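You operate a simulated robot arm through the tools that you are given. There is no shell and no other tool. Be economical: measure what you need, move in short steps, check, and stop when the job is done.

You are at the controls of a simulated two-armed robot. One attempt, no reset.

TASK
Check the green seal ring's taper on the post and send its re-lap turns.
Fine: 2 turns a m. Yellow arm on, one round, arm clear before the ring goes to the yellow re-lap tray. Send once; leave load and way.

The check looks at the end state, three seconds after you hand in, the way a careful person would. Anything else that was tipped, shoved, dropped, spilled or broken makes it a failure. A push-on lid holds only when it is set on centred and level and pressed home; a screw cap is set on level and turned clockwise until tight.

THE ROBOT
Two 7-joint arms with two-finger parallel grippers on one trunk, on a base that drives. Base frame: it is fixed to the floor where the robot stands at the start and does not move with it; the origin is under the middle of the robot, x ahead of it, y to its left, z up. Units: mm, rad, N and s.
The left shoulder is at the start at [50, 161, 1098], the right one opposite. With the tool pointing down near the work surface each hand reaches from about 220 to 680 mm from the robot's upright axis, wherever it stands, measured 20 degrees to its own side. Places, roughly: inside of the yellow re-lap tray [600, 800, 800]; load knob [800, 800, 900]; post [700, -600, 800]; send button [800, 700, 900]; turns knob [800, 1000, 900]; way lever [800, 700, 900]; yellow arm [700, -700, 900]. Payload 3.43 kg a hand.
Tool frame (each hand has its own): the origin (TCP) lies between the finger pads and is the grasp point; the fingertips stand 30 mm ahead of it; z points along the fingers, y is the line along which they close. The gripper opens to 94 mm. The fingers are 28 mm wide and 10 mm thick; the gripper's body (50 by 96 mm) begins 55 mm behind the TCP.
Orientation is that of the tool frame in the base frame, as a unit quaternion [x, y, z, w]. With the fingers straight down and closing along the base's y, the tool's x points along the base's -x, its y along +y and its z along -z.

THE INTERFACE
- The arms move only by the tool move_arm. It takes "left_plan", "right_plan" or both (then of equal length, played together; a hand with none holds still); each is a list of rows, each a list of 7 numbers: the shift along the base's x, y, z in mm, then the turn, a rotation vector about the base's x, y, z in rad, then the finger opening in mm, from 0 to 94. In form: [[tx, ty, tz, wx, wy, wz, claw], ...]. A call has 1 to 10 rows; each row shifts and turns the commanded pose from where the row before left it. A row lasts 0.2 s, in which the tool goes at most 50 mm and 0.15 rad; a call with a longer step from one row to the next is refused whole, and so is a gripper value outside its range. A pose out of reach is approached as far as the arm can. The call stops where the force on the tool passes 50 N (or 10 N more than at its start, if that is more) or the arm is blocked; 0.2 s more then pass. The fingers move at their own pace (about 45 mm/s each) and stop on an object; they squeeze with about 24 N. The grip force told is the motor's: it shows also when the fingers shut on nothing. Time passes only in rows, and 0.2 s behind the last, so rows that do not move let the fingers close. It gives the time, the measured TCP pose, the force on the tool (base axes), the opening and the grip force at its end, in the units of the frame above (readings bear some noise), with the torque about the TCP (base axes, N m) and any sound that the robot's microphone picked up, and new pictures: "show" is both (left out), scene, wrist or none (wrist: the cameras of the hands that moved).
- Cameras (640 x 400 px; columns grow to the right, rows downward): "scene" is now at [127.2, -17.9, 1243.6]; the picture's right is [-0.13, -0.99, 0.00], its down [-0.45, 0.06, -0.89] and it looks along [0.88, -0.12, -0.46] (base axes); focal length 214 px, centre (320, 200). "left" rides on the left gripper at [76, -14, -102] in its tool frame; the picture's right is [0.18, 0.98, 0.00], its down [-0.75, 0.14, -0.64] and it looks along [-0.63, 0.12, 0.77] (tool axes); focal length 243 px, centre (320, 200). "right" rides on the right gripper at [76, 14, -103] in its tool frame; the picture's right is [-0.18, 0.98, 0.00], its down [-0.75, -0.14, -0.64] and it looks along [-0.63, -0.12, 0.77] (tool axes); focal length 243 px, centre (320, 200). There is no depth. A picture from a camera that has moved, and an enlarged one, comes with that camera's place and axes in the base frame and with its lens. The place of the scene camera against the robot may be out by one fixed shift of up to 18 mm in any direction.
- raise_lower(by): slides the trunk up (or, below 0, down) by that many mm; the arms and the scene camera ride with it, the base frame stays. It gives what a move gives, with no picture.
- base_move(legs): drives the robot by 1 to 6 legs, each [ahead, left, turn to the left] in mm, mm and rad, along the robot's own axes; the way and the turn of a leg run together, so that a leg with both is an arc; at most 1500 mm and 3.142 rad a leg. The arms and the cameras ride along, it lands a little off, and it stops where it bumps. It gives what a move gives, and a new picture of the scene camera.
- turn_head(pan, tilt): turns the head with the scene camera to pan (to the left, within 1.396 rad either way) and tilt (down, from -0.506 to 1.204), counted from straight ahead of the robot. It gives what a move gives, and a new picture of the scene camera.
- enlarge(camera, box): a new picture of the part [left, top, right, bottom] of that camera's present view, enlarged. No time passes.
- close_job(): hands the job in; it is judged then, once.

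Work in short steps. Places have to be worked out from the pictures, the camera data and where the tool is seen: move nearer, look again, correct. Check each grasp and each placing, and mend what went wrong. You have 120 turns and 260 pictures in all, those below and enlarged ones among them. Open the grippers and draw the arms clear of the work before you hand the job in, unless the task says otherwise; then end with one line.

The tools are called after "Request:" by a JSON object that holds its "name" and its "arguments". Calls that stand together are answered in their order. move_arm: Moves the arms, as the interface text tells. Its arguments: {"type":"object","properties":{"left_plan":{"type":"array","items":{"type":"array","items":{"type":"number"}}},"right_plan":{"type":"array","items":{"type":"array","items":{"type":"number"}}},"show":{"type":"string","enum":["both","scene","wrist","none"]}},"required":[]} The other tools are called the same way: raise_lower (by) slides the trunk up or down; base_move (legs) drives the base; turn_head (pan, tilt) turns the head that bears the scene camera; enlarge (camera, box) takes an enlarged picture of a part of a camera's view; close_job () hands the job in.

At the start:

```text
t: 0.0
left_tcp_pos: [450.7, 17.2, 1159.2]
left_tcp_rot: [0.0, 1.0, 0.0, 0.0]
left_contact_force: [-0.4, 0.3, 0.3]
left_wrist_torque: [-0.02, 0.0, 0.0]
left_gripper_width: 94.1
left_grip_force: 0.0
right_tcp_pos: [357.8, -405.1, 1085.1]
right_tcp_rot: [0.0, 1.0, 0.0, 0.0]
right_contact_force: [-0.3, 0.1, -0.1]
right_wrist_torque: [0.01, 0.0, 0.0]
right_gripper_width: 93.9
right_grip_force: 0.2
trunk travel left (down, up): [-125.0, 142.0]
robot x, y, heading: [1.9, 1.4, 0.001]
head pan, tilt: [-0.131, 0.473]
```

scene: 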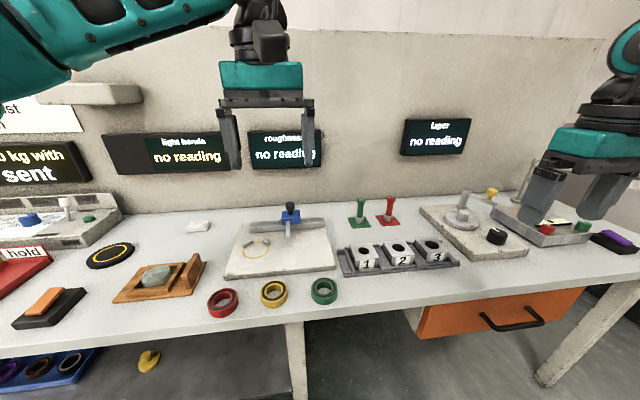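
right: 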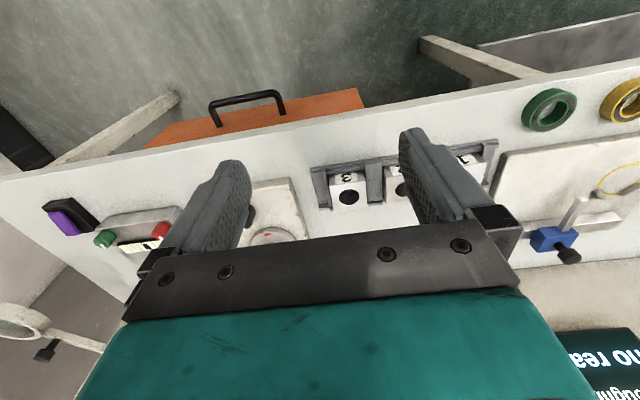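
left: 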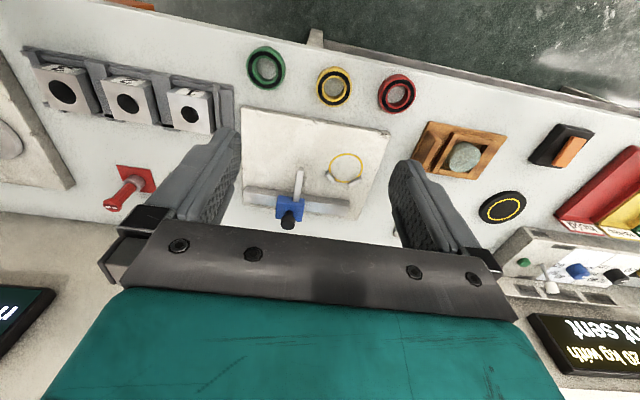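

I see a bench with several instruments. I look to the left and right to read signs and the layout.

Request:
{"name": "turn_head", "arguments": {"pan": 0.8, "tilt": 0.4}}

Request:
{"name": "enlarge", "arguments": {"camera": "scene", "box": [120, 60, 440, 260]}}

Request:
{"name": "turn_head", "arguments": {"pan": -0.7, "tilt": 0.4}}

Request:
{"name": "enlarge", "arguments": {"camera": "scene", "box": [160, 100, 480, 300]}}

```text
t: 1.2
left_tcp_pos: [450.3, 18.2, 1157.6]
left_tcp_rot: [-0.001, 1.0, 0.0, 0.0]
left_contact_force: [-0.3, 0.6, 0.2]
left_wrist_torque: [0.0, 0.03, 0.01]
left_gripper_width: 93.8
left_grip_force: 0.1
right_tcp_pos: [358.0, -404.9, 1087.2]
right_tcp_rot: [0.001, 1.0, -0.001, 0.0]
right_contact_force: [0.2, 0.0, 0.7]
right_wrist_torque: [0.02, 0.0, 0.03]
right_gripper_width: 93.9
right_grip_force: 0.0
trunk travel left (down, up): [-125.0, 142.0]
robot x, y, heading: [0.4, 2.5, -0.004]
head pan, tilt: [0.799, 0.4]
camera scene: at [101.1, 60.4, 1250.3], right [0.72, -0.7, 0.0], down [-0.27, -0.28, -0.92], along [0.64, 0.66, -0.39], focal length 214 px, centre (320, 200)
```

scene: 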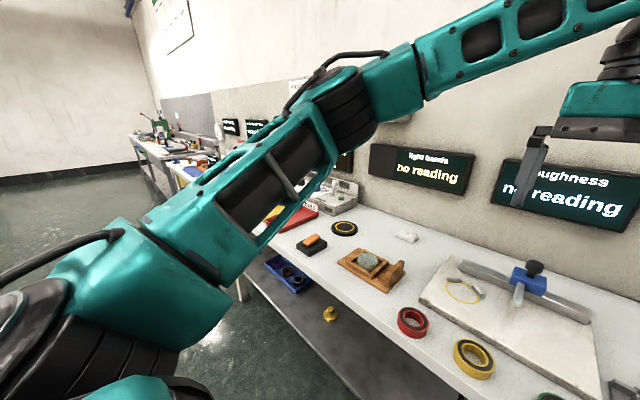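

```text
2.00 times, centred on (280, 160) of scene
camera zoom: at [101.1, 60.4, 1250.3], right [0.72, -0.7, 0.0], down [-0.27, -0.28, -0.92], along [0.64, 0.66, -0.39], focal length 429 px, centre (400, 280)
```

zoom: 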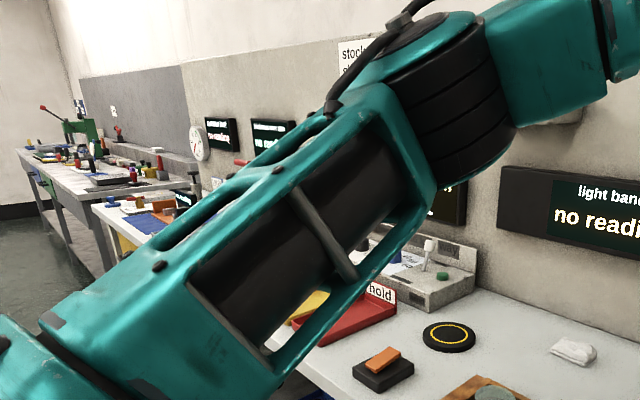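

```text
t: 2.8
left_tcp_pos: [450.2, 17.5, 1159.0]
left_tcp_rot: [0.001, 1.0, 0.0, 0.0]
left_contact_force: [-0.1, 0.3, 0.5]
left_wrist_torque: [0.03, 0.03, -0.02]
left_gripper_width: 94.5
left_grip_force: 0.1
right_tcp_pos: [359.3, -406.3, 1085.9]
right_tcp_rot: [0.0, 1.0, 0.0, -0.001]
right_contact_force: [0.0, 0.8, 0.6]
right_wrist_torque: [0.01, 0.01, -0.01]
right_gripper_width: 93.9
right_grip_force: 0.1
trunk travel left (down, up): [-125.0, 142.0]
robot x, y, heading: [2.8, 3.4, 0.002]
head pan, tilt: [-0.7, 0.4]
camera scene: at [107.4, -65.6, 1250.3], right [-0.64, -0.77, 0.0], down [-0.3, 0.25, -0.92], along [0.7, -0.59, -0.39], focal length 214 px, centre (320, 200)
```

scene: 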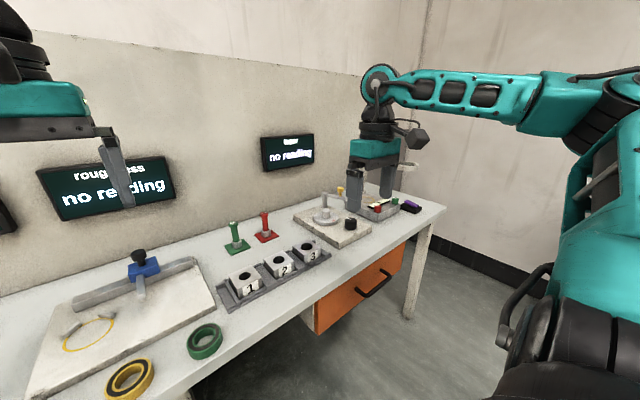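

```text
2.00 times, centred on (320, 200) of scene
camera zoom: at [107.4, -65.6, 1250.3], right [-0.64, -0.77, 0.0], down [-0.3, 0.25, -0.92], along [0.7, -0.59, -0.39], focal length 429 px, centre (320, 200)
```

zoom: 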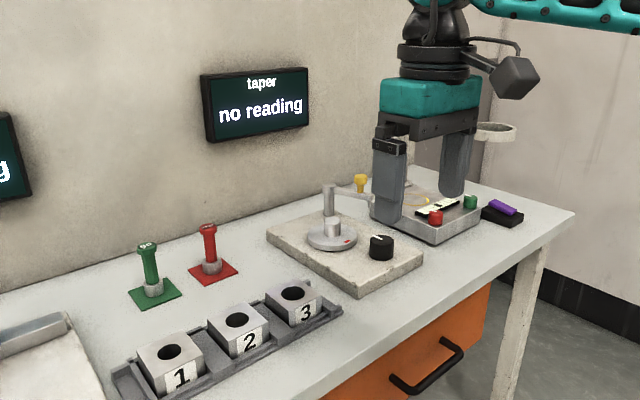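

I drive left to look at the left end (signs, tray, console).

Request:
{"name": "base_move", "arguments": {"legs": [[0, 700, 0]]}}

Request:
{"name": "turn_head", "arguments": {"pan": -0.1, "tilt": 0.35}}

```text
t: 9.4
left_tcp_pos: [448.8, 722.8, 1159.6]
left_tcp_rot: [-0.005, 1.0, 0.0, 0.001]
left_contact_force: [0.4, 0.4, 0.7]
left_wrist_torque: [-0.02, -0.02, -0.01]
left_gripper_width: 94.0
left_grip_force: 0.0
right_tcp_pos: [358.9, 298.3, 1086.1]
right_tcp_rot: [-0.004, 1.0, 0.0, 0.0]
right_contact_force: [0.0, 0.1, -0.2]
right_wrist_torque: [0.02, 0.0, -0.02]
right_gripper_width: 94.1
right_grip_force: 0.1
trunk travel left (down, up): [-125.0, 142.0]
robot x, y, heading: [0.4, 703.9, 0.012]
head pan, tilt: [-0.7, 0.4]
camera scene: at [105.0, 636.5, 1250.3], right [-0.64, -0.77, 0.0], down [-0.3, 0.25, -0.92], along [0.71, -0.59, -0.39], focal length 214 px, centre (320, 200)
```

scene: 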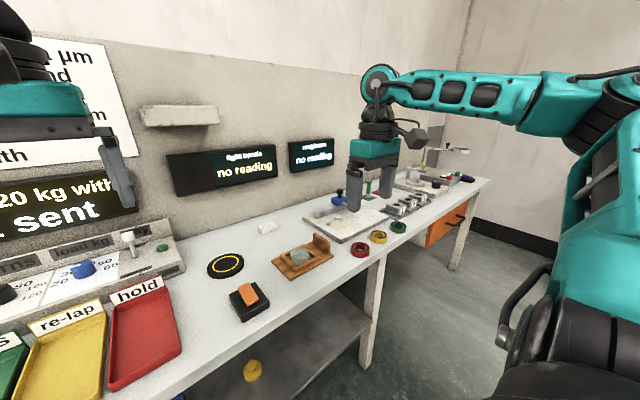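

```text
t: 10.4
left_tcp_pos: [445.9, 722.3, 1159.1]
left_tcp_rot: [-0.005, 1.0, -0.001, 0.0]
left_contact_force: [-0.1, -0.5, -0.2]
left_wrist_torque: [-0.01, -0.01, 0.02]
left_gripper_width: 93.9
left_grip_force: 0.0
right_tcp_pos: [359.5, 297.3, 1085.0]
right_tcp_rot: [-0.004, 1.0, 0.001, 0.001]
right_contact_force: [-1.0, 0.7, 0.7]
right_wrist_torque: [0.02, 0.04, 0.01]
right_gripper_width: 93.9
right_grip_force: 0.0
trunk travel left (down, up): [-125.0, 142.0]
robot x, y, heading: [-5.2, 700.5, 0.008]
head pan, tilt: [-0.099, 0.351]
camera scene: at [126.3, 687.0, 1254.9], right [-0.09, -1.0, 0.0], down [-0.34, 0.03, -0.94], along [0.94, -0.09, -0.34], focal length 214 px, centre (320, 200)
```

scene: 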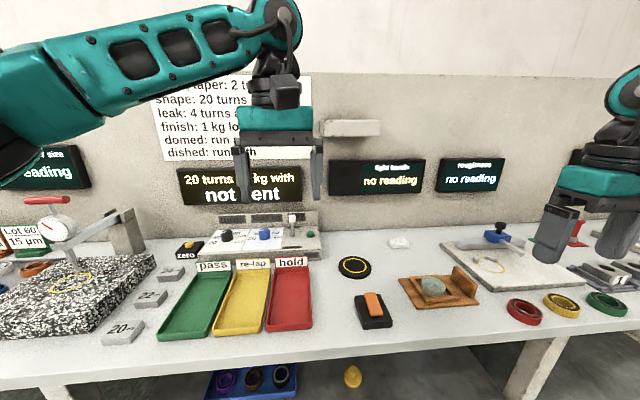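

The sign is blocked by the left arm; I drive further left so it shows between the arms.

Request:
{"name": "base_move", "arguments": {"legs": [[0, 420, 0]]}}

Request:
{"name": "enlarge", "arguments": {"camera": "scene", "box": [320, 50, 560, 200]}}

Request:
{"name": "enlarge", "arguments": {"camera": "scene", "box": [320, 180, 560, 330]}}

```text
t: 14.6
left_tcp_pos: [445.8, 1138.1, 1158.8]
left_tcp_rot: [0.001, 1.0, 0.0, 0.0]
left_contact_force: [0.9, 0.1, 0.3]
left_wrist_torque: [0.01, -0.01, 0.01]
left_gripper_width: 94.0
left_grip_force: 0.1
right_tcp_pos: [352.7, 714.7, 1086.0]
right_tcp_rot: [0.001, 1.0, 0.0, 0.0]
right_contact_force: [-0.3, -0.9, -0.2]
right_wrist_torque: [-0.02, 0.01, 0.01]
right_gripper_width: 94.3
right_grip_force: 0.0
trunk travel left (down, up): [-125.0, 142.0]
robot x, y, heading: [-7.8, 1119.0, -0.006]
head pan, tilt: [-0.099, 0.351]
camera scene: at [125.0, 1105.8, 1254.9], right [-0.1, -0.99, 0.0], down [-0.34, 0.03, -0.94], along [0.93, -0.1, -0.34], focal length 214 px, centre (320, 200)
```

scene: 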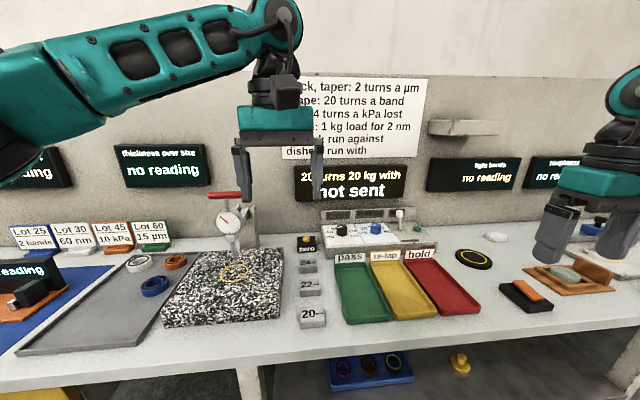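

```text
2.67 times, centred on (440, 125) of scene
camera zoom: at [125.0, 1105.8, 1254.9], right [-0.1, -0.99, 0.0], down [-0.34, 0.03, -0.94], along [0.93, -0.1, -0.34], focal length 572 px, centre (0, 400)
```

zoom: 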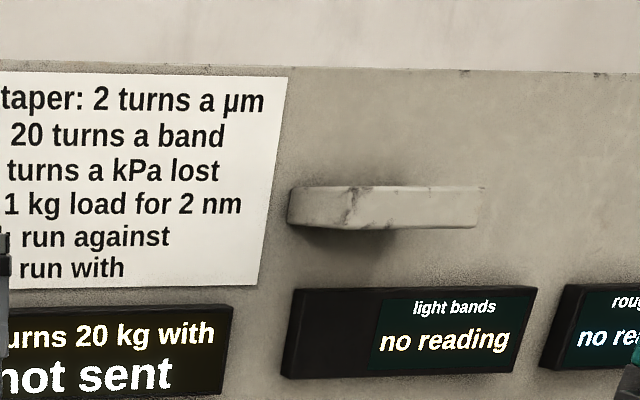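

```text
2.67 times, centred on (440, 255) of scene
camera zoom: at [125.0, 1105.8, 1254.9], right [-0.1, -0.99, 0.0], down [-0.34, 0.03, -0.94], along [0.93, -0.1, -0.34], focal length 572 px, centre (0, 53)
```

zoom: 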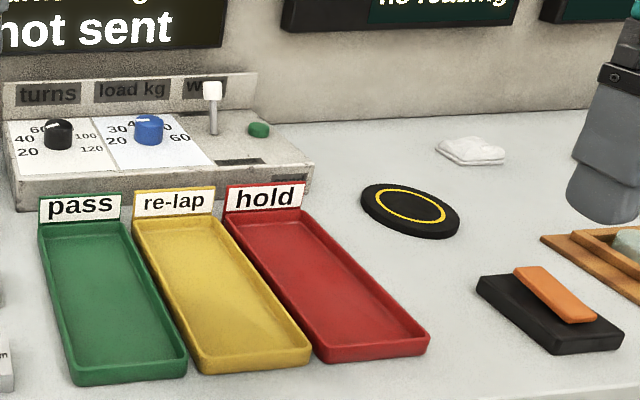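

Console read: turns black knob, scale 20–120, now "20 turns 20 kg with – not sent". Next I drive to the taper post at the right end for a close look.

Request:
{"name": "base_move", "arguments": {"legs": [[0, -1480, 0]]}}

Request:
{"name": "turn_head", "arguments": {"pan": -0.25, "tilt": 0.55}}

Request:
{"name": "enlarge", "arguments": {"camera": "scene", "box": [240, 120, 480, 270]}}

```text
t: 27.6
left_tcp_pos: [443.1, -323.0, 1159.5]
left_tcp_rot: [0.001, 1.0, -0.001, 0.0]
left_contact_force: [0.4, 0.0, -0.3]
left_wrist_torque: [0.0, 0.03, -0.02]
left_gripper_width: 93.9
left_grip_force: 0.1
right_tcp_pos: [350.2, -745.4, 1085.5]
right_tcp_rot: [0.002, 1.0, 0.0, 0.0]
right_contact_force: [0.9, 0.3, 0.5]
right_wrist_torque: [0.01, 0.01, -0.01]
right_gripper_width: 93.8
right_grip_force: 0.0
trunk travel left (down, up): [-125.0, 142.0]
robot x, y, heading: [-7.0, -339.3, -0.004]
head pan, tilt: [-0.099, 0.351]
camera scene: at [122.0, -354.6, 1254.9], right [-0.1, -0.99, 0.0], down [-0.34, 0.03, -0.94], along [0.93, -0.1, -0.34], focal length 214 px, centre (320, 200)
```

scene: 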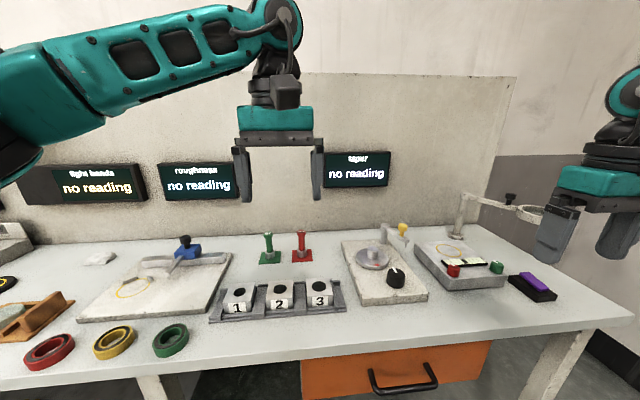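

```text
t: 28.3
left_tcp_pos: [442.3, -321.9, 1158.8]
left_tcp_rot: [0.001, 1.0, 0.0, 0.0]
left_contact_force: [0.1, 0.6, 0.0]
left_wrist_torque: [-0.01, 0.0, 0.0]
left_gripper_width: 94.0
left_grip_force: 0.1
right_tcp_pos: [350.6, -745.6, 1086.5]
right_tcp_rot: [0.001, 1.0, -0.001, 0.0]
right_contact_force: [-0.2, 0.2, -0.1]
right_wrist_torque: [0.01, -0.01, -0.03]
right_gripper_width: 94.1
right_grip_force: 0.0
trunk travel left (down, up): [-125.0, 142.0]
robot x, y, heading: [-6.7, -339.2, -0.0]
head pan, tilt: [-0.25, 0.55]
camera scene: at [116.3, -367.4, 1236.7], right [-0.25, -0.97, 0.0], down [-0.51, 0.13, -0.85], along [0.83, -0.21, -0.52], focal length 214 px, centre (320, 200)
```

scene: 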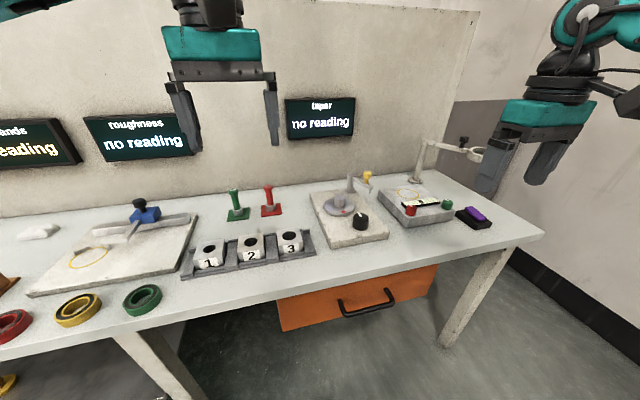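

```text
2.67 times, centred on (360, 195) of scene
camera zoom: at [116.3, -367.4, 1236.7], right [-0.25, -0.97, 0.0], down [-0.51, 0.13, -0.85], along [0.83, -0.21, -0.52], focal length 572 px, centre (213, 213)
```

zoom: 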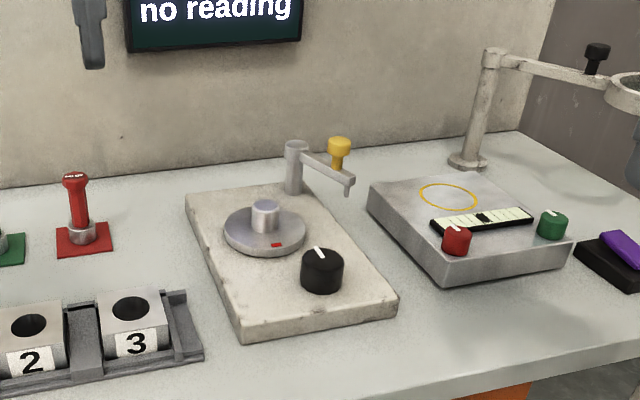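

The setup: turntable with stub post, arm with yellow handle swung aside, black knob to turn. The green ring is at about (482,-74). I drive so that the right hand faces the ring.

Request:
{"name": "base_move", "arguments": {"legs": [[0, 430, 0]]}}

Request:
{"name": "turn_head", "arguments": {"pan": -0.35, "tilt": 0.8}}

Request:
{"name": "enlarge", "arguments": {"camera": "scene", "box": [220, 120, 460, 270]}}

```text
t: 32.7
left_tcp_pos: [442.1, 116.9, 1158.8]
left_tcp_rot: [-0.004, 1.0, 0.0, 0.001]
left_contact_force: [0.0, -0.4, 0.4]
left_wrist_torque: [0.04, -0.02, -0.04]
left_gripper_width: 93.9
left_grip_force: 0.0
right_tcp_pos: [351.9, -306.5, 1085.7]
right_tcp_rot: [-0.003, 1.0, -0.001, 0.0]
right_contact_force: [-0.3, -0.1, -0.3]
right_wrist_torque: [0.0, 0.0, 0.0]
right_gripper_width: 94.1
right_grip_force: 0.0
trunk travel left (down, up): [-125.0, 142.0]
robot x, y, heading: [-5.6, 95.7, 0.007]
head pan, tilt: [-0.25, 0.55]
camera scene: at [115.5, 69.2, 1236.6], right [-0.24, -0.97, 0.0], down [-0.51, 0.13, -0.85], along [0.83, -0.21, -0.52], focal length 214 px, centre (320, 200)
```

scene: 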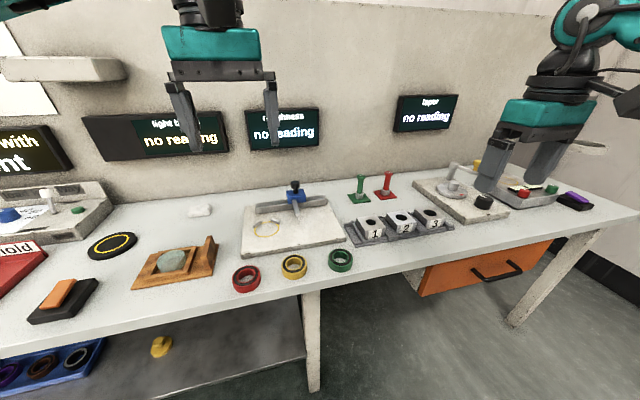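

```text
t: 33.5
left_tcp_pos: [441.3, 116.1, 1159.6]
left_tcp_rot: [-0.004, 1.0, 0.0, 0.0]
left_contact_force: [0.4, -0.1, 0.3]
left_wrist_torque: [-0.01, -0.01, -0.05]
left_gripper_width: 94.1
left_grip_force: 0.0
right_tcp_pos: [353.3, -307.4, 1085.7]
right_tcp_rot: [-0.003, 1.0, 0.0, 0.0]
right_contact_force: [-1.0, 0.3, -0.9]
right_wrist_torque: [-0.01, 0.02, 0.03]
right_gripper_width: 94.0
right_grip_force: 0.1
trunk travel left (down, up): [-125.0, 142.0]
robot x, y, heading: [-9.2, 98.3, 0.009]
head pan, tilt: [-0.351, 0.799]
camera scene: at [104.3, 63.5, 1215.3], right [-0.34, -0.94, 0.0], down [-0.67, 0.24, -0.7], along [0.66, -0.24, -0.72], focal length 214 px, centre (320, 200)
```

scene: 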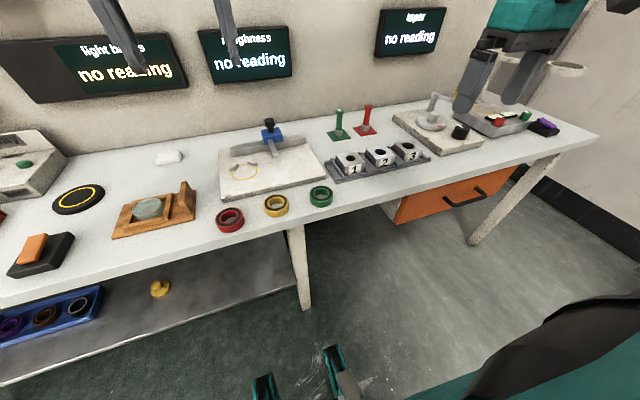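

```text
2.67 times, centred on (340, 195) of scene
camera zoom: at [104.3, 63.5, 1215.3], right [-0.34, -0.94, 0.0], down [-0.67, 0.24, -0.7], along [0.66, -0.24, -0.72], focal length 572 px, centre (267, 213)
```

zoom: 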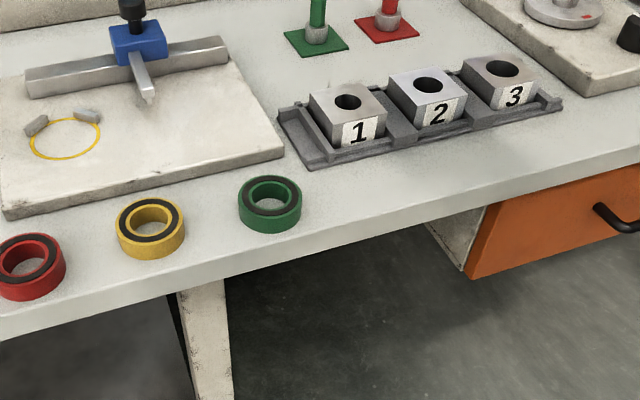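

Green ring estimated at (487,-77), OD ≈62 mm. I move the right hand above it and look with the wrist camera.

Request:
{"name": "move_arm", "arguments": {"right_plan": [[19, 33, -24, 0, 0, 0, 80], [19, 33, -24, 0, 0, 0, 80], [19, 33, -24, 0, 0, 0, 80], [19, 33, -24, 0, 0, 0, 80], [19, 33, -24, 0, 0, 0, 80], [19, 33, -24, 0, 0, 0, 80], [19, 32, -22, 0, 0, 0, 80], [0, 0, 0, 0, 0, 0, 80]]}}

```text
t: 35.3
left_tcp_pos: [442.0, 117.1, 1158.2]
left_tcp_rot: [-0.003, 1.0, 0.0, -0.001]
left_contact_force: [-0.5, -0.2, -0.5]
left_wrist_torque: [0.01, 0.03, 0.03]
left_gripper_width: 93.8
left_grip_force: 0.1
right_tcp_pos: [487.0, -77.7, 919.4]
right_tcp_rot: [-0.001, 1.0, 0.0, 0.0]
right_contact_force: [0.4, 0.2, 0.0]
right_wrist_torque: [-0.03, 0.0, -0.02]
right_gripper_width: 79.9
right_grip_force: 0.0
trunk travel left (down, up): [-125.0, 142.0]
robot x, y, heading: [-6.8, 95.1, 0.007]
head pan, tilt: [-0.351, 0.799]
camera scene: at [104.1, 63.4, 1215.3], right [-0.34, -0.94, 0.0], down [-0.67, 0.24, -0.7], along [0.66, -0.24, -0.72], focal length 214 px, centre (320, 200)
camera right: at [409.7, -65.8, 1022.1], right [0.18, 0.98, 0.0], down [0.75, -0.14, 0.64], along [0.63, -0.11, -0.77], focal length 243 px, centre (320, 200)
```

scene: 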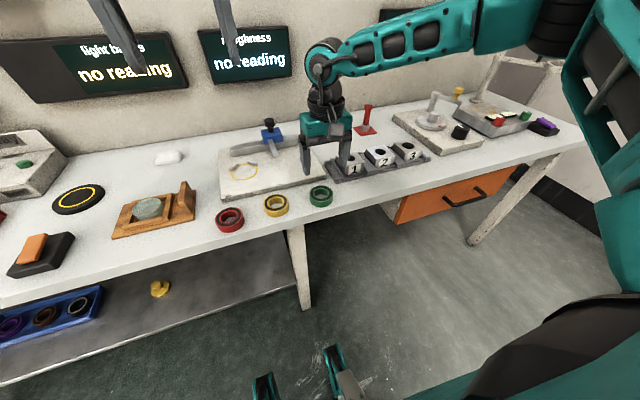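
right: 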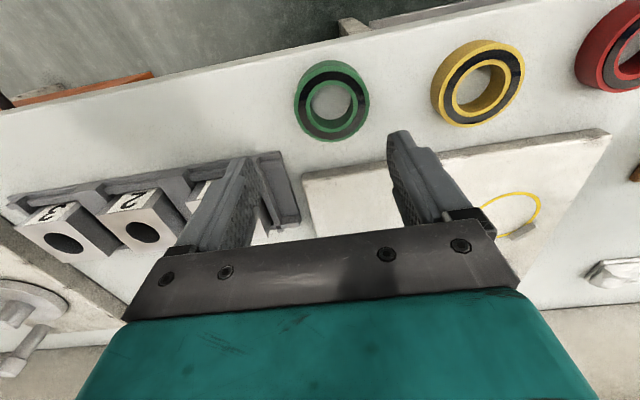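

Wrist camera puts the ring at about (474,-67). I correct and come down halfway.

Request:
{"name": "move_arm", "arguments": {"right_plan": [[-13, 11, -30, 0, 0, 0, 80], [0, 0, -30, 0, 0, 0, 80], [0, 0, 0, 0, 0, 0, 80]]}}

```text
t: 36.1
left_tcp_pos: [442.0, 117.4, 1159.7]
left_tcp_rot: [-0.003, 1.0, 0.0, 0.0]
left_contact_force: [0.4, -0.8, -0.3]
left_wrist_torque: [0.0, 0.02, 0.04]
left_gripper_width: 93.7
left_grip_force: 0.0
right_tcp_pos: [463.2, -80.6, 868.3]
right_tcp_rot: [-0.003, 1.0, 0.001, 0.0]
right_contact_force: [-0.1, -0.8, 0.0]
right_wrist_torque: [-0.01, -0.03, 0.0]
right_gripper_width: 79.9
right_grip_force: 0.0
right hand out of reach, approached as far as the arm can: row 1, 2
trunk travel left (down, up): [-125.0, 142.0]
robot x, y, heading: [-8.6, 98.2, 0.005]
head pan, tilt: [-0.351, 0.799]
camera scene: at [104.2, 63.4, 1215.2], right [-0.34, -0.94, 0.0], down [-0.67, 0.24, -0.7], along [0.66, -0.24, -0.72], focal length 214 px, centre (320, 200)
camera right: at [384.8, -68.4, 971.4], right [0.18, 0.98, 0.0], down [0.75, -0.14, 0.64], along [0.63, -0.11, -0.77], focal length 243 px, centre (320, 200)
```

scene: 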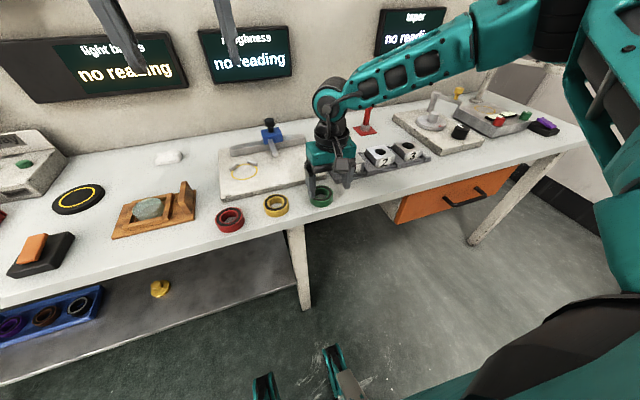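
right: 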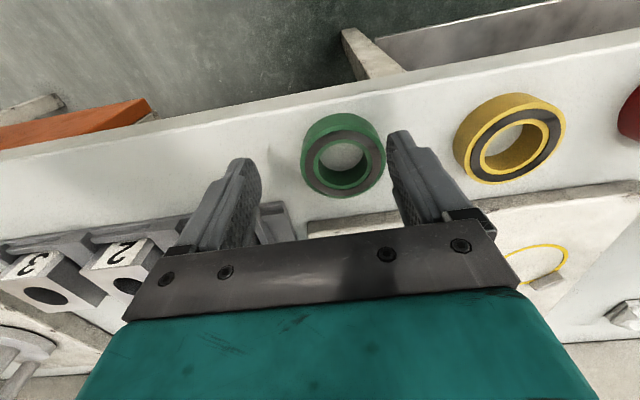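

The ring now measures about (479,-68); the arm reported a reach limit. I try a small step back toward it from here.

Request:
{"name": "move_arm", "arguments": {"right_plan": [[8, 6, 5, 0, 0, 0, 80], [8, 6, 5, 0, 0, 0, 80], [0, 0, 0, 0, 0, 0, 80]], "show": "none"}}

```text
t: 36.9
left_tcp_pos: [441.4, 116.6, 1157.6]
left_tcp_rot: [-0.003, 1.0, 0.0, 0.0]
left_contact_force: [-0.2, 0.5, 0.0]
left_wrist_torque: [-0.01, 0.02, -0.02]
left_gripper_width: 93.7
left_grip_force: 0.1
right_tcp_pos: [469.9, -77.2, 885.3]
right_tcp_rot: [-0.003, 1.0, 0.001, 0.001]
right_contact_force: [0.8, -0.9, -0.2]
right_wrist_torque: [0.02, 0.01, -0.01]
right_gripper_width: 79.8
right_grip_force: 0.1
right hand out of reach, approached as far as the arm can: row 1, 2
trunk travel left (down, up): [-125.0, 142.0]
robot x, y, heading: [-6.4, 96.4, 0.005]
head pan, tilt: [-0.351, 0.799]
```

Out of reach probably depends on shoulder height; I raise the hand and lower the trunk by 90, then retry.

Request:
{"name": "move_arm", "arguments": {"right_plan": [[0, 0, 40, 0, 0, 0, 80], [0, 0, 40, 0, 0, 0, 80], [0, 0, 40, 0, 0, 0, 80], [0, 0, 0, 0, 0, 0, 80]], "show": "none"}}

Request:
{"name": "raise_lower", "arguments": {"by": -90}}

Request:
{"name": "move_arm", "arguments": {"right_plan": [[4, 3, -20, 0, 0, 0, 80], [0, 0, -20, 0, 0, 0, 80], [0, 0, 0, 0, 0, 0, 80]], "show": "wrist"}}

```text
t: 37.9
left_tcp_pos: [442.0, 116.2, 1159.2]
left_tcp_rot: [-0.003, 1.0, 0.0, 0.0]
left_contact_force: [-0.3, 0.1, -0.3]
left_wrist_torque: [-0.02, 0.0, -0.01]
left_gripper_width: 93.9
left_grip_force: 0.1
right_tcp_pos: [468.6, -77.8, 1003.3]
right_tcp_rot: [-0.003, 1.0, 0.0, 0.0]
right_contact_force: [-0.4, -1.1, -0.3]
right_wrist_torque: [-0.01, 0.02, 0.02]
right_gripper_width: 79.9
right_grip_force: 0.1
trunk travel left (down, up): [-125.0, 142.0]
robot x, y, heading: [-10.8, 96.1, 0.011]
head pan, tilt: [-0.351, 0.799]
```

```text
t: 39.1
left_tcp_pos: [442.1, 116.7, 1069.4]
left_tcp_rot: [-0.004, 1.0, 0.0, 0.0]
left_contact_force: [-0.4, 0.8, -0.7]
left_wrist_torque: [0.03, 0.0, 0.0]
left_gripper_width: 94.0
left_grip_force: 0.1
right_tcp_pos: [469.0, -78.2, 912.6]
right_tcp_rot: [-0.003, 1.0, 0.001, 0.001]
right_contact_force: [-0.3, -0.5, -0.5]
right_wrist_torque: [0.01, -0.02, 0.01]
right_gripper_width: 80.2
right_grip_force: 0.1
trunk travel left (down, up): [-35.0, 232.0]
robot x, y, heading: [-6.9, 96.0, 0.006]
head pan, tilt: [-0.351, 0.799]
```

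```text
t: 39.9
left_tcp_pos: [441.6, 116.3, 1069.0]
left_tcp_rot: [-0.003, 1.0, 0.001, 0.0]
left_contact_force: [0.5, -0.2, 0.0]
left_wrist_torque: [0.01, 0.04, -0.02]
left_gripper_width: 93.8
left_grip_force: 0.0
right_tcp_pos: [474.0, -75.0, 871.9]
right_tcp_rot: [-0.002, 1.0, 0.0, 0.0]
right_contact_force: [-0.2, 0.2, 0.4]
right_wrist_torque: [0.0, -0.03, 0.02]
right_gripper_width: 79.9
right_grip_force: 0.2
trunk travel left (down, up): [-35.0, 232.0]
robot x, y, heading: [-8.6, 95.5, 0.007]
head pan, tilt: [-0.351, 0.799]
camera right: at [396.7, -61.9, 975.4], right [0.18, 0.98, 0.0], down [0.75, -0.14, 0.64], along [0.63, -0.11, -0.77], focal length 243 px, centre (320, 200)
```

right: 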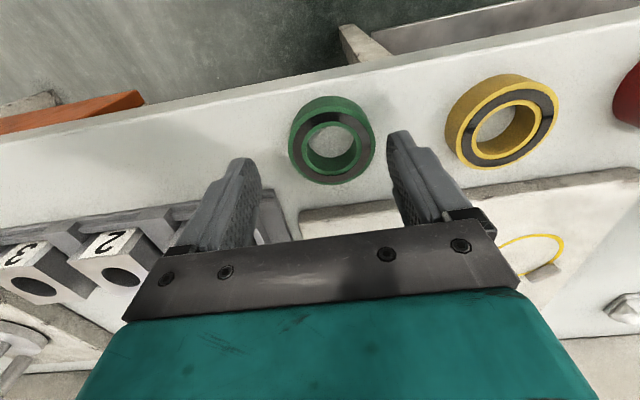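

Reach works now. Ring at about (479.5,-68). I center and come down to tip height ≈812.

Request:
{"name": "move_arm", "arguments": {"right_plan": [[5, 7, 0, 0, 0, 0, 80], [0, 0, -15, 0, 0, 0, 80], [0, 0, -15, 0, 0, 0, 80], [0, 0, 0, 0, 0, 0, 80]], "show": "both"}}

Request:
{"name": "enlarge", "arguments": {"camera": "scene", "box": [240, 100, 400, 200]}}

```text
t: 40.9
left_tcp_pos: [443.3, 116.9, 1069.2]
left_tcp_rot: [-0.003, 1.0, -0.001, 0.0]
left_contact_force: [1.1, 0.2, 0.7]
left_wrist_torque: [0.01, 0.0, 0.02]
left_gripper_width: 94.1
left_grip_force: 0.1
right_tcp_pos: [478.8, -67.9, 843.5]
right_tcp_rot: [-0.003, 1.0, 0.0, 0.0]
right_contact_force: [0.6, 0.0, -0.5]
right_wrist_torque: [0.0, -0.07, 0.01]
right_gripper_width: 80.2
right_grip_force: 0.1
trunk travel left (down, up): [-35.0, 232.0]
robot x, y, heading: [-12.5, 96.5, 0.006]
head pan, tilt: [-0.351, 0.799]
camera scene: at [104.3, 63.4, 1125.2], right [-0.34, -0.94, 0.0], down [-0.67, 0.24, -0.7], along [0.66, -0.24, -0.72], focal length 214 px, centre (320, 200)
camera right: at [400.5, -55.2, 945.3], right [0.18, 0.98, 0.0], down [0.75, -0.14, 0.64], along [0.63, -0.11, -0.77], focal length 243 px, centre (320, 200)
```

scene: 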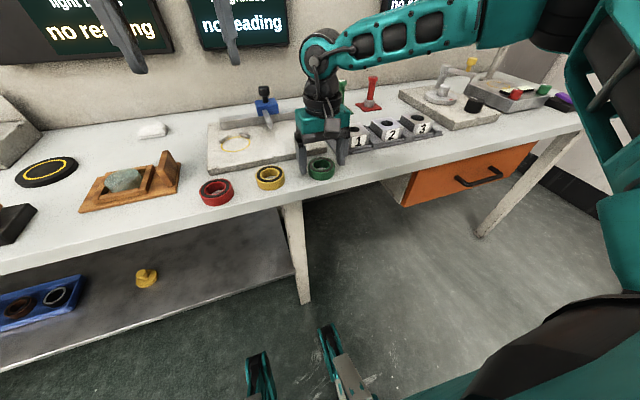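
right: 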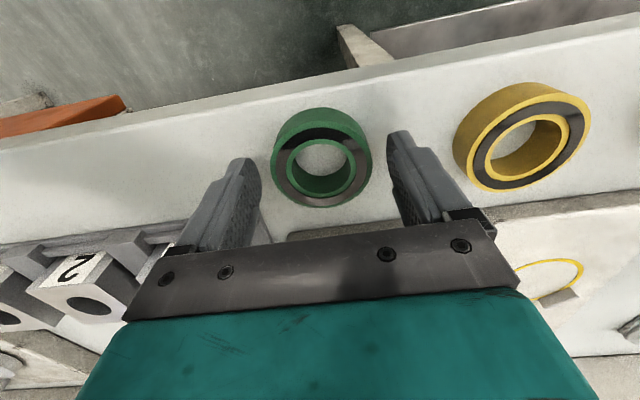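

```text
4.00 times, centred on (320, 150) of scene
camera zoom: at [104.3, 63.4, 1125.2], right [-0.34, -0.94, 0.0], down [-0.67, 0.24, -0.7], along [0.66, -0.24, -0.72], focal length 858 px, centre (320, 400)
```

zoom: 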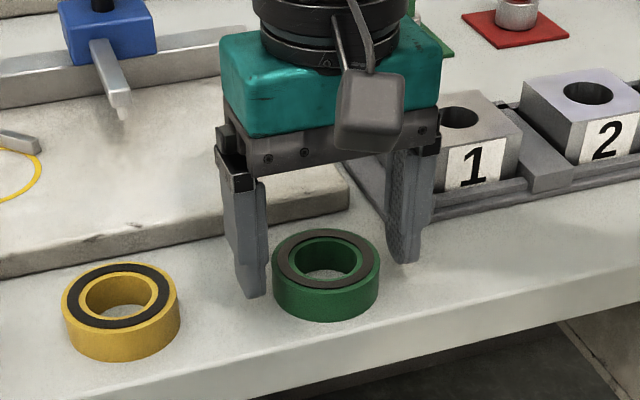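

Fingers straddle the ring; I lower 8 mm and close gently.

Request:
{"name": "move_arm", "arguments": {"right_plan": [[-2, 0, -8, 0, 0, 0, 80], [0, 0, 0, 0, 0, 0, 70], [0, 0, 0, 0, 0, 0, 60], [0, 0, 0, 0, 0, 0, 50], [0, 0, 0, 0, 0, 0, 50], [0, 0, 0, 0, 0, 0, 50]], "show": "wrist"}}

Request:
{"name": "enlarge", "arguments": {"camera": "scene", "box": [240, 100, 400, 200]}}

```text
t: 42.3
left_tcp_pos: [441.2, 116.3, 1068.4]
left_tcp_rot: [-0.003, 1.0, 0.001, -0.001]
left_contact_force: [0.0, 0.2, -0.3]
left_wrist_torque: [-0.03, 0.01, 0.0]
left_gripper_width: 94.0
left_grip_force: 0.0
right_tcp_pos: [476.2, -67.8, 834.9]
right_tcp_rot: [-0.003, 1.0, 0.0, 0.0]
right_contact_force: [0.0, -0.3, -0.4]
right_wrist_torque: [-0.02, -0.03, -0.04]
right_gripper_width: 60.8
right_grip_force: 23.9
trunk travel left (down, up): [-35.0, 232.0]
robot x, y, heading: [-5.7, 94.3, 0.008]
head pan, tilt: [-0.351, 0.799]
camera right: at [398.6, -54.9, 936.9], right [0.18, 0.98, 0.0], down [0.75, -0.14, 0.64], along [0.63, -0.11, -0.77], focal length 243 px, centre (320, 200)
```

right: 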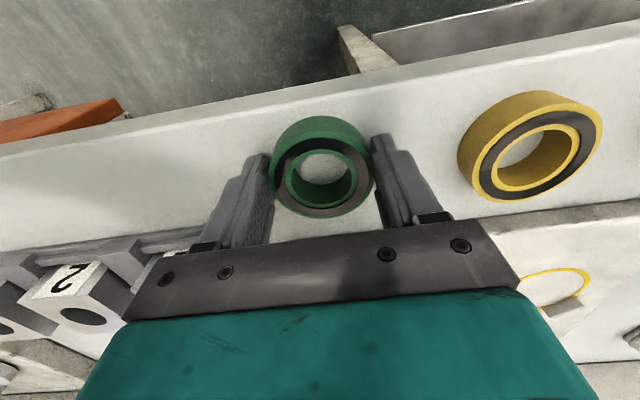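

```text
4.00 times, centred on (320, 150) of scene
camera zoom: at [104.3, 63.4, 1125.2], right [-0.34, -0.94, 0.0], down [-0.67, 0.24, -0.7], along [0.66, -0.24, -0.72], focal length 858 px, centre (320, 400)
```

zoom: 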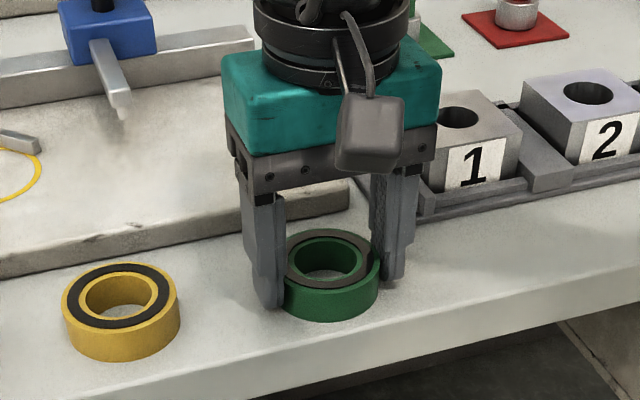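

Ring gripped at 60.8 mm. I lift it and check.

Request:
{"name": "move_arm", "arguments": {"right_plan": [[0, 0, 30, 0, 0, 0, 50], [0, 0, 40, 0, 0, 0, 50], [0, 0, 40, 0, 0, 0, 50], [0, 0, 40, 0, 0, 0, 50], [0, 0, 0, 0, 0, 0, 50]], "show": "both"}}

```text
t: 43.5
left_tcp_pos: [441.8, 116.8, 1068.7]
left_tcp_rot: [-0.003, 1.0, 0.001, 0.0]
left_contact_force: [0.2, 0.2, -0.6]
left_wrist_torque: [0.01, 0.03, -0.01]
left_gripper_width: 94.1
left_grip_force: 0.2
right_tcp_pos: [475.1, -68.0, 986.5]
right_tcp_rot: [-0.003, 1.0, 0.001, 0.0]
right_contact_force: [-0.6, 0.3, 0.4]
right_wrist_torque: [0.0, 0.0, -0.04]
right_gripper_width: 61.0
right_grip_force: 24.2
trunk travel left (down, up): [-35.0, 232.0]
robot x, y, heading: [-10.5, 96.9, 0.007]
head pan, tilt: [-0.351, 0.799]
camera scene: at [104.3, 63.4, 1125.2], right [-0.34, -0.94, 0.0], down [-0.67, 0.24, -0.7], along [0.66, -0.24, -0.72], focal length 214 px, centre (320, 200)
camera right: at [398.3, -54.6, 1088.5], right [0.18, 0.98, 0.0], down [0.75, -0.14, 0.64], along [0.63, -0.11, -0.77], focal length 243 px, centre (320, 200)
```

scene: 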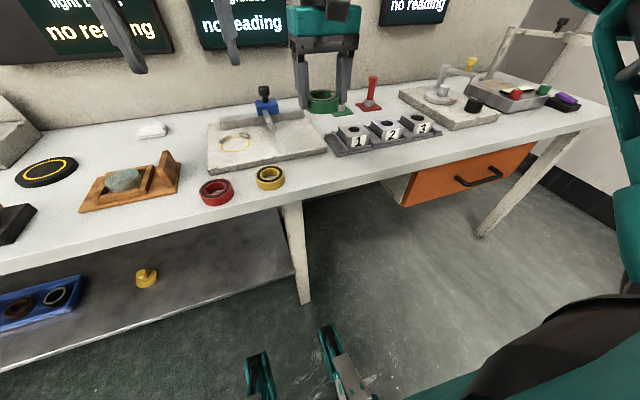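
right: 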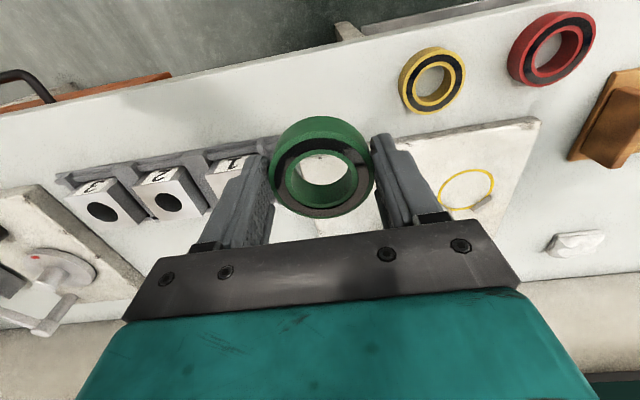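

Ring held securely. Post estimated near (704,-581). I drive right ~477 and forward ~95 so the post is well in reach.

Request:
{"name": "base_move", "arguments": {"legs": [[0, -477, 0], [95, 0, 0]]}}

Request:
{"name": "turn_head", "arguments": {"pan": -0.4, "tilt": 0.45}}

```text
t: 49.0
left_tcp_pos: [538.3, -372.4, 1068.5]
left_tcp_rot: [0.003, 1.0, 0.0, 0.0]
left_contact_force: [-0.2, 0.0, 1.0]
left_wrist_torque: [0.0, 0.02, -0.02]
left_gripper_width: 94.0
left_grip_force: 0.1
right_tcp_pos: [567.5, -557.6, 986.5]
right_tcp_rot: [0.004, 1.0, 0.0, 0.0]
right_contact_force: [-0.3, 0.0, -1.2]
right_wrist_torque: [0.02, -0.01, -0.03]
right_gripper_width: 61.0
right_grip_force: 24.5
trunk travel left (down, up): [-35.0, 232.0]
robot x, y, heading: [85.6, -382.3, -0.009]
head pan, tilt: [-0.351, 0.799]
camera scene: at [198.8, -422.9, 1125.1], right [-0.35, -0.94, 0.0], down [-0.67, 0.25, -0.7], along [0.65, -0.24, -0.72], focal length 214 px, centre (320, 200)
```

scene: 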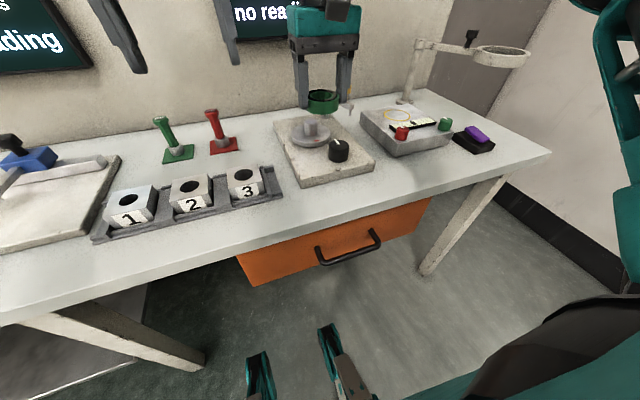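

```text
t: 49.8
left_tcp_pos: [536.9, -374.7, 1068.2]
left_tcp_rot: [0.003, 1.0, 0.0, 0.0]
left_contact_force: [-0.2, 0.1, 0.9]
left_wrist_torque: [-0.03, 0.03, -0.01]
left_gripper_width: 94.0
left_grip_force: 0.1
right_tcp_pos: [568.0, -558.0, 985.1]
right_tcp_rot: [0.004, 1.0, 0.0, 0.0]
right_contact_force: [0.3, 0.1, -1.1]
right_wrist_torque: [-0.04, 0.04, -0.01]
right_gripper_width: 60.9
right_grip_force: 24.1
trunk travel left (down, up): [-35.0, 232.0]
robot x, y, heading: [85.5, -387.3, -0.007]
head pan, tilt: [-0.4, 0.45]
camera scene: at [207.3, -431.0, 1155.6], right [-0.39, -0.92, 0.0], down [-0.4, 0.17, -0.9], along [0.83, -0.36, -0.44], focal length 214 px, centre (320, 200)
```

scene: 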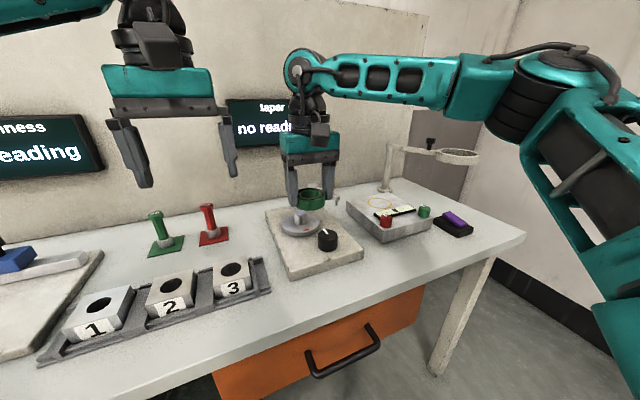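

I take a wrist view to locate the post better.

Request:
{"name": "enlarge", "arguments": {"camera": "right", "box": [0, 0, 640, 400]}}

```text
1.00 times, centred on (320, 200) of right (not enlarged: the box is as wide or as high as the picture)
camera zoom: at [490.8, -544.6, 1088.2], right [0.19, 0.98, 0.0], down [0.75, -0.15, 0.64], along [0.63, -0.12, -0.77], focal length 243 px, centre (320, 200)
```

zoom: 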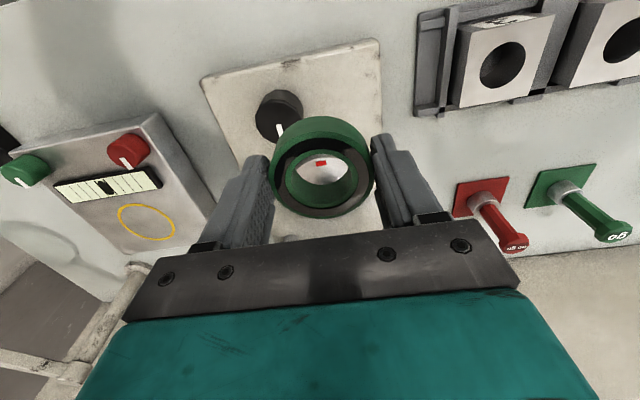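

Post centre probably near (688,-570). I move ahead 48 mm to see the post through the ring.

Request:
{"name": "move_arm", "arguments": {"right_plan": [[24, 0, 0, 0, 0, 0, 50], [24, 0, 0, 0, 0, 0, 50], [0, 0, 0, 0, 0, 0, 50]], "show": "wrist"}}

Request:
{"name": "enlarge", "arguments": {"camera": "right", "box": [240, 110, 400, 210]}}

```text
t: 50.6
left_tcp_pos: [536.9, -374.3, 1069.7]
left_tcp_rot: [0.003, 1.0, 0.0, 0.0]
left_contact_force: [-0.6, -0.2, -0.1]
left_wrist_torque: [0.0, -0.02, 0.02]
left_gripper_width: 94.0
left_grip_force: 0.1
right_tcp_pos: [594.8, -576.9, 980.5]
right_tcp_rot: [0.003, 1.0, 0.001, 0.001]
right_contact_force: [0.9, 0.3, -1.8]
right_wrist_torque: [0.0, -0.01, -0.02]
right_gripper_width: 60.8
right_grip_force: 24.0
right hand out of reach, approached as far as the arm can: row 1, 2
trunk travel left (down, up): [-35.0, 232.0]
robot x, y, heading: [89.4, -389.7, -0.007]
head pan, tilt: [-0.4, 0.45]
camera right: at [518.6, -563.2, 1083.4], right [0.19, 0.98, 0.0], down [0.75, -0.15, 0.64], along [0.63, -0.12, -0.77], focal length 243 px, centre (320, 200)
```

right: 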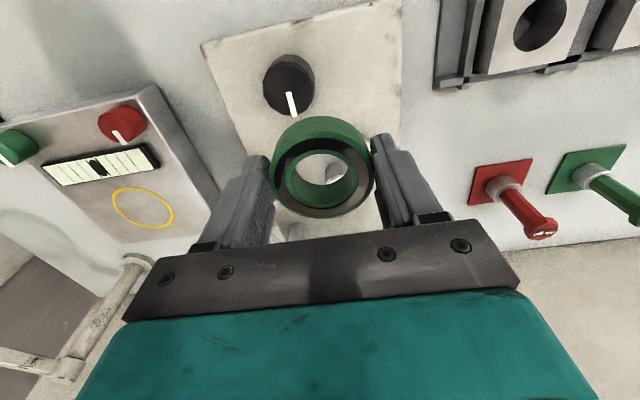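

```text
4.00 times, centred on (320, 160) of right
camera zoom: at [518.6, -563.2, 1083.4], right [0.19, 0.98, 0.0], down [0.75, -0.15, 0.64], along [0.63, -0.12, -0.77], focal length 970 px, centre (320, 360)
```

zoom: 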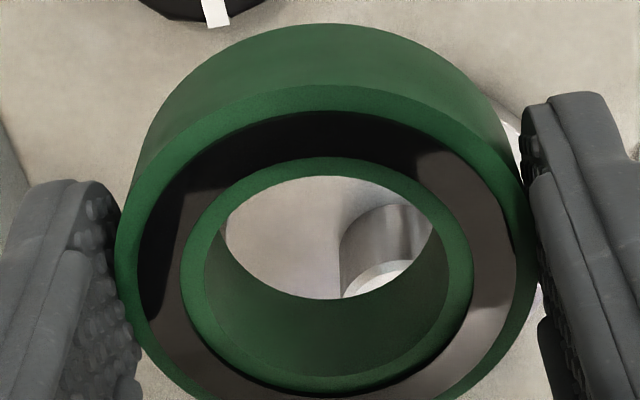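

Reach limit seems to be about staying more than 20° to the right. I shift the base left by 80 mm and try again.

Request:
{"name": "base_move", "arguments": {"legs": [[10, 80, 0]]}}

Request:
{"name": "move_arm", "arguments": {"right_plan": [[15, -20, 0, 0, 0, 0, 50], [15, -20, 0, 0, 0, 0, 50], [15, -15, 0, 0, 0, 0, 50], [0, 0, 0, 0, 0, 0, 50]], "show": "wrist"}}

```text
t: 52.0
left_tcp_pos: [547.2, -292.9, 1069.7]
left_tcp_rot: [0.004, 1.0, 0.0, 0.001]
left_contact_force: [0.2, 0.5, 0.2]
left_wrist_torque: [-0.01, -0.04, -0.01]
left_gripper_width: 93.9
left_grip_force: 0.0
right_tcp_pos: [606.2, -496.7, 982.0]
right_tcp_rot: [0.004, 1.0, 0.001, 0.001]
right_contact_force: [-0.1, 0.6, -0.5]
right_wrist_torque: [-0.01, 0.0, 0.01]
right_gripper_width: 60.9
right_grip_force: 23.7
trunk travel left (down, up): [-35.0, 232.0]
robot x, y, heading: [96.2, -307.3, -0.007]
head pan, tilt: [-0.4, 0.45]
camera scene: at [217.8, -350.6, 1155.7], right [-0.4, -0.92, 0.0], down [-0.4, 0.17, -0.9], along [0.83, -0.36, -0.44], focal length 214 px, centre (320, 200)
```

scene: 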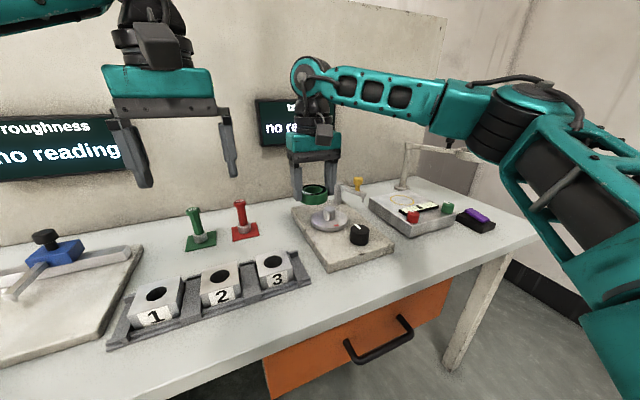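

```text
t: 53.0
left_tcp_pos: [546.8, -292.9, 1068.9]
left_tcp_rot: [0.004, 1.0, 0.0, 0.0]
left_contact_force: [0.4, 0.0, -0.4]
left_wrist_torque: [-0.01, -0.02, 0.01]
left_gripper_width: 94.2
left_grip_force: 0.0
right_tcp_pos: [646.3, -554.5, 979.4]
right_tcp_rot: [0.005, 1.0, 0.001, 0.001]
right_contact_force: [-0.1, 0.9, -0.3]
right_wrist_torque: [-0.03, 0.02, -0.01]
right_gripper_width: 61.0
right_grip_force: 23.8
right hand out of reach, approached as far as the arm can: row 3
trunk travel left (down, up): [-35.0, 232.0]
robot x, y, heading: [97.1, -309.5, -0.002]
head pan, tilt: [-0.4, 0.45]
camera right: at [568.3, -540.8, 1081.8], right [0.19, 0.98, 0.0], down [0.75, -0.15, 0.64], along [0.63, -0.12, -0.77], focal length 243 px, centre (320, 200)
```

right: 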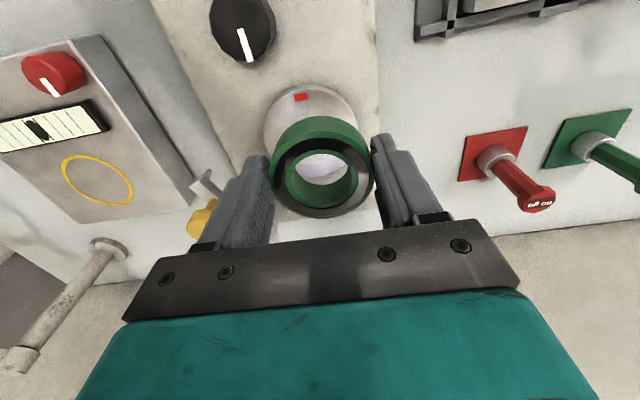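

I enlarge to see what is visible through the ring.

Request:
{"name": "enlarge", "arguments": {"camera": "right", "box": [240, 80, 400, 220]}}

Request:
{"name": "enlarge", "arguments": {"camera": "scene", "box": [260, 130, 420, 280]}}

```text
2.86 times, centred on (320, 150) of right
camera zoom: at [568.3, -540.8, 1081.8], right [0.19, 0.98, 0.0], down [0.75, -0.15, 0.64], along [0.63, -0.12, -0.77], focal length 693 px, centre (320, 343)
```

zoom: 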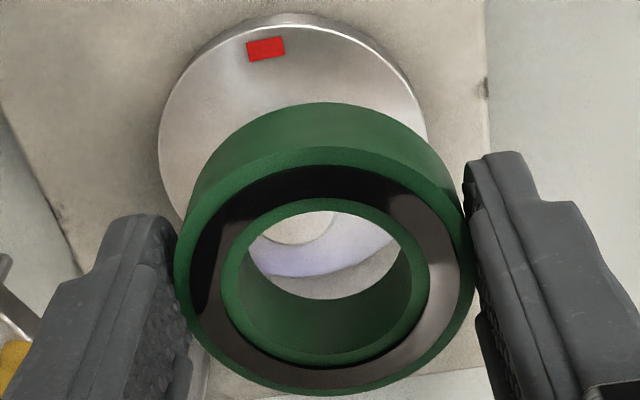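

```text
2.67 times, centred on (340, 205) of scene
camera zoom: at [217.8, -350.8, 1155.6], right [-0.4, -0.92, 0.0], down [-0.4, 0.17, -0.9], along [0.83, -0.36, -0.44], focal length 572 px, centre (267, 187)
```

zoom: 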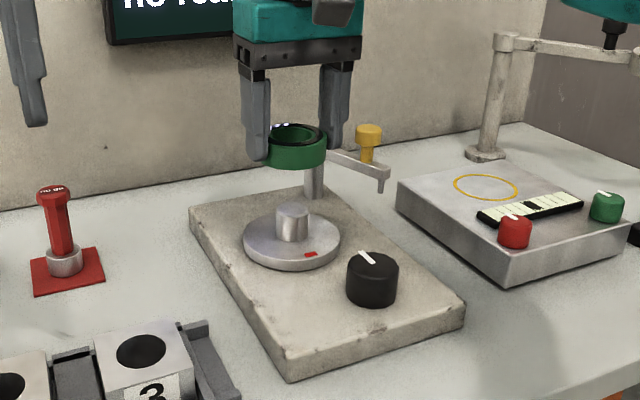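

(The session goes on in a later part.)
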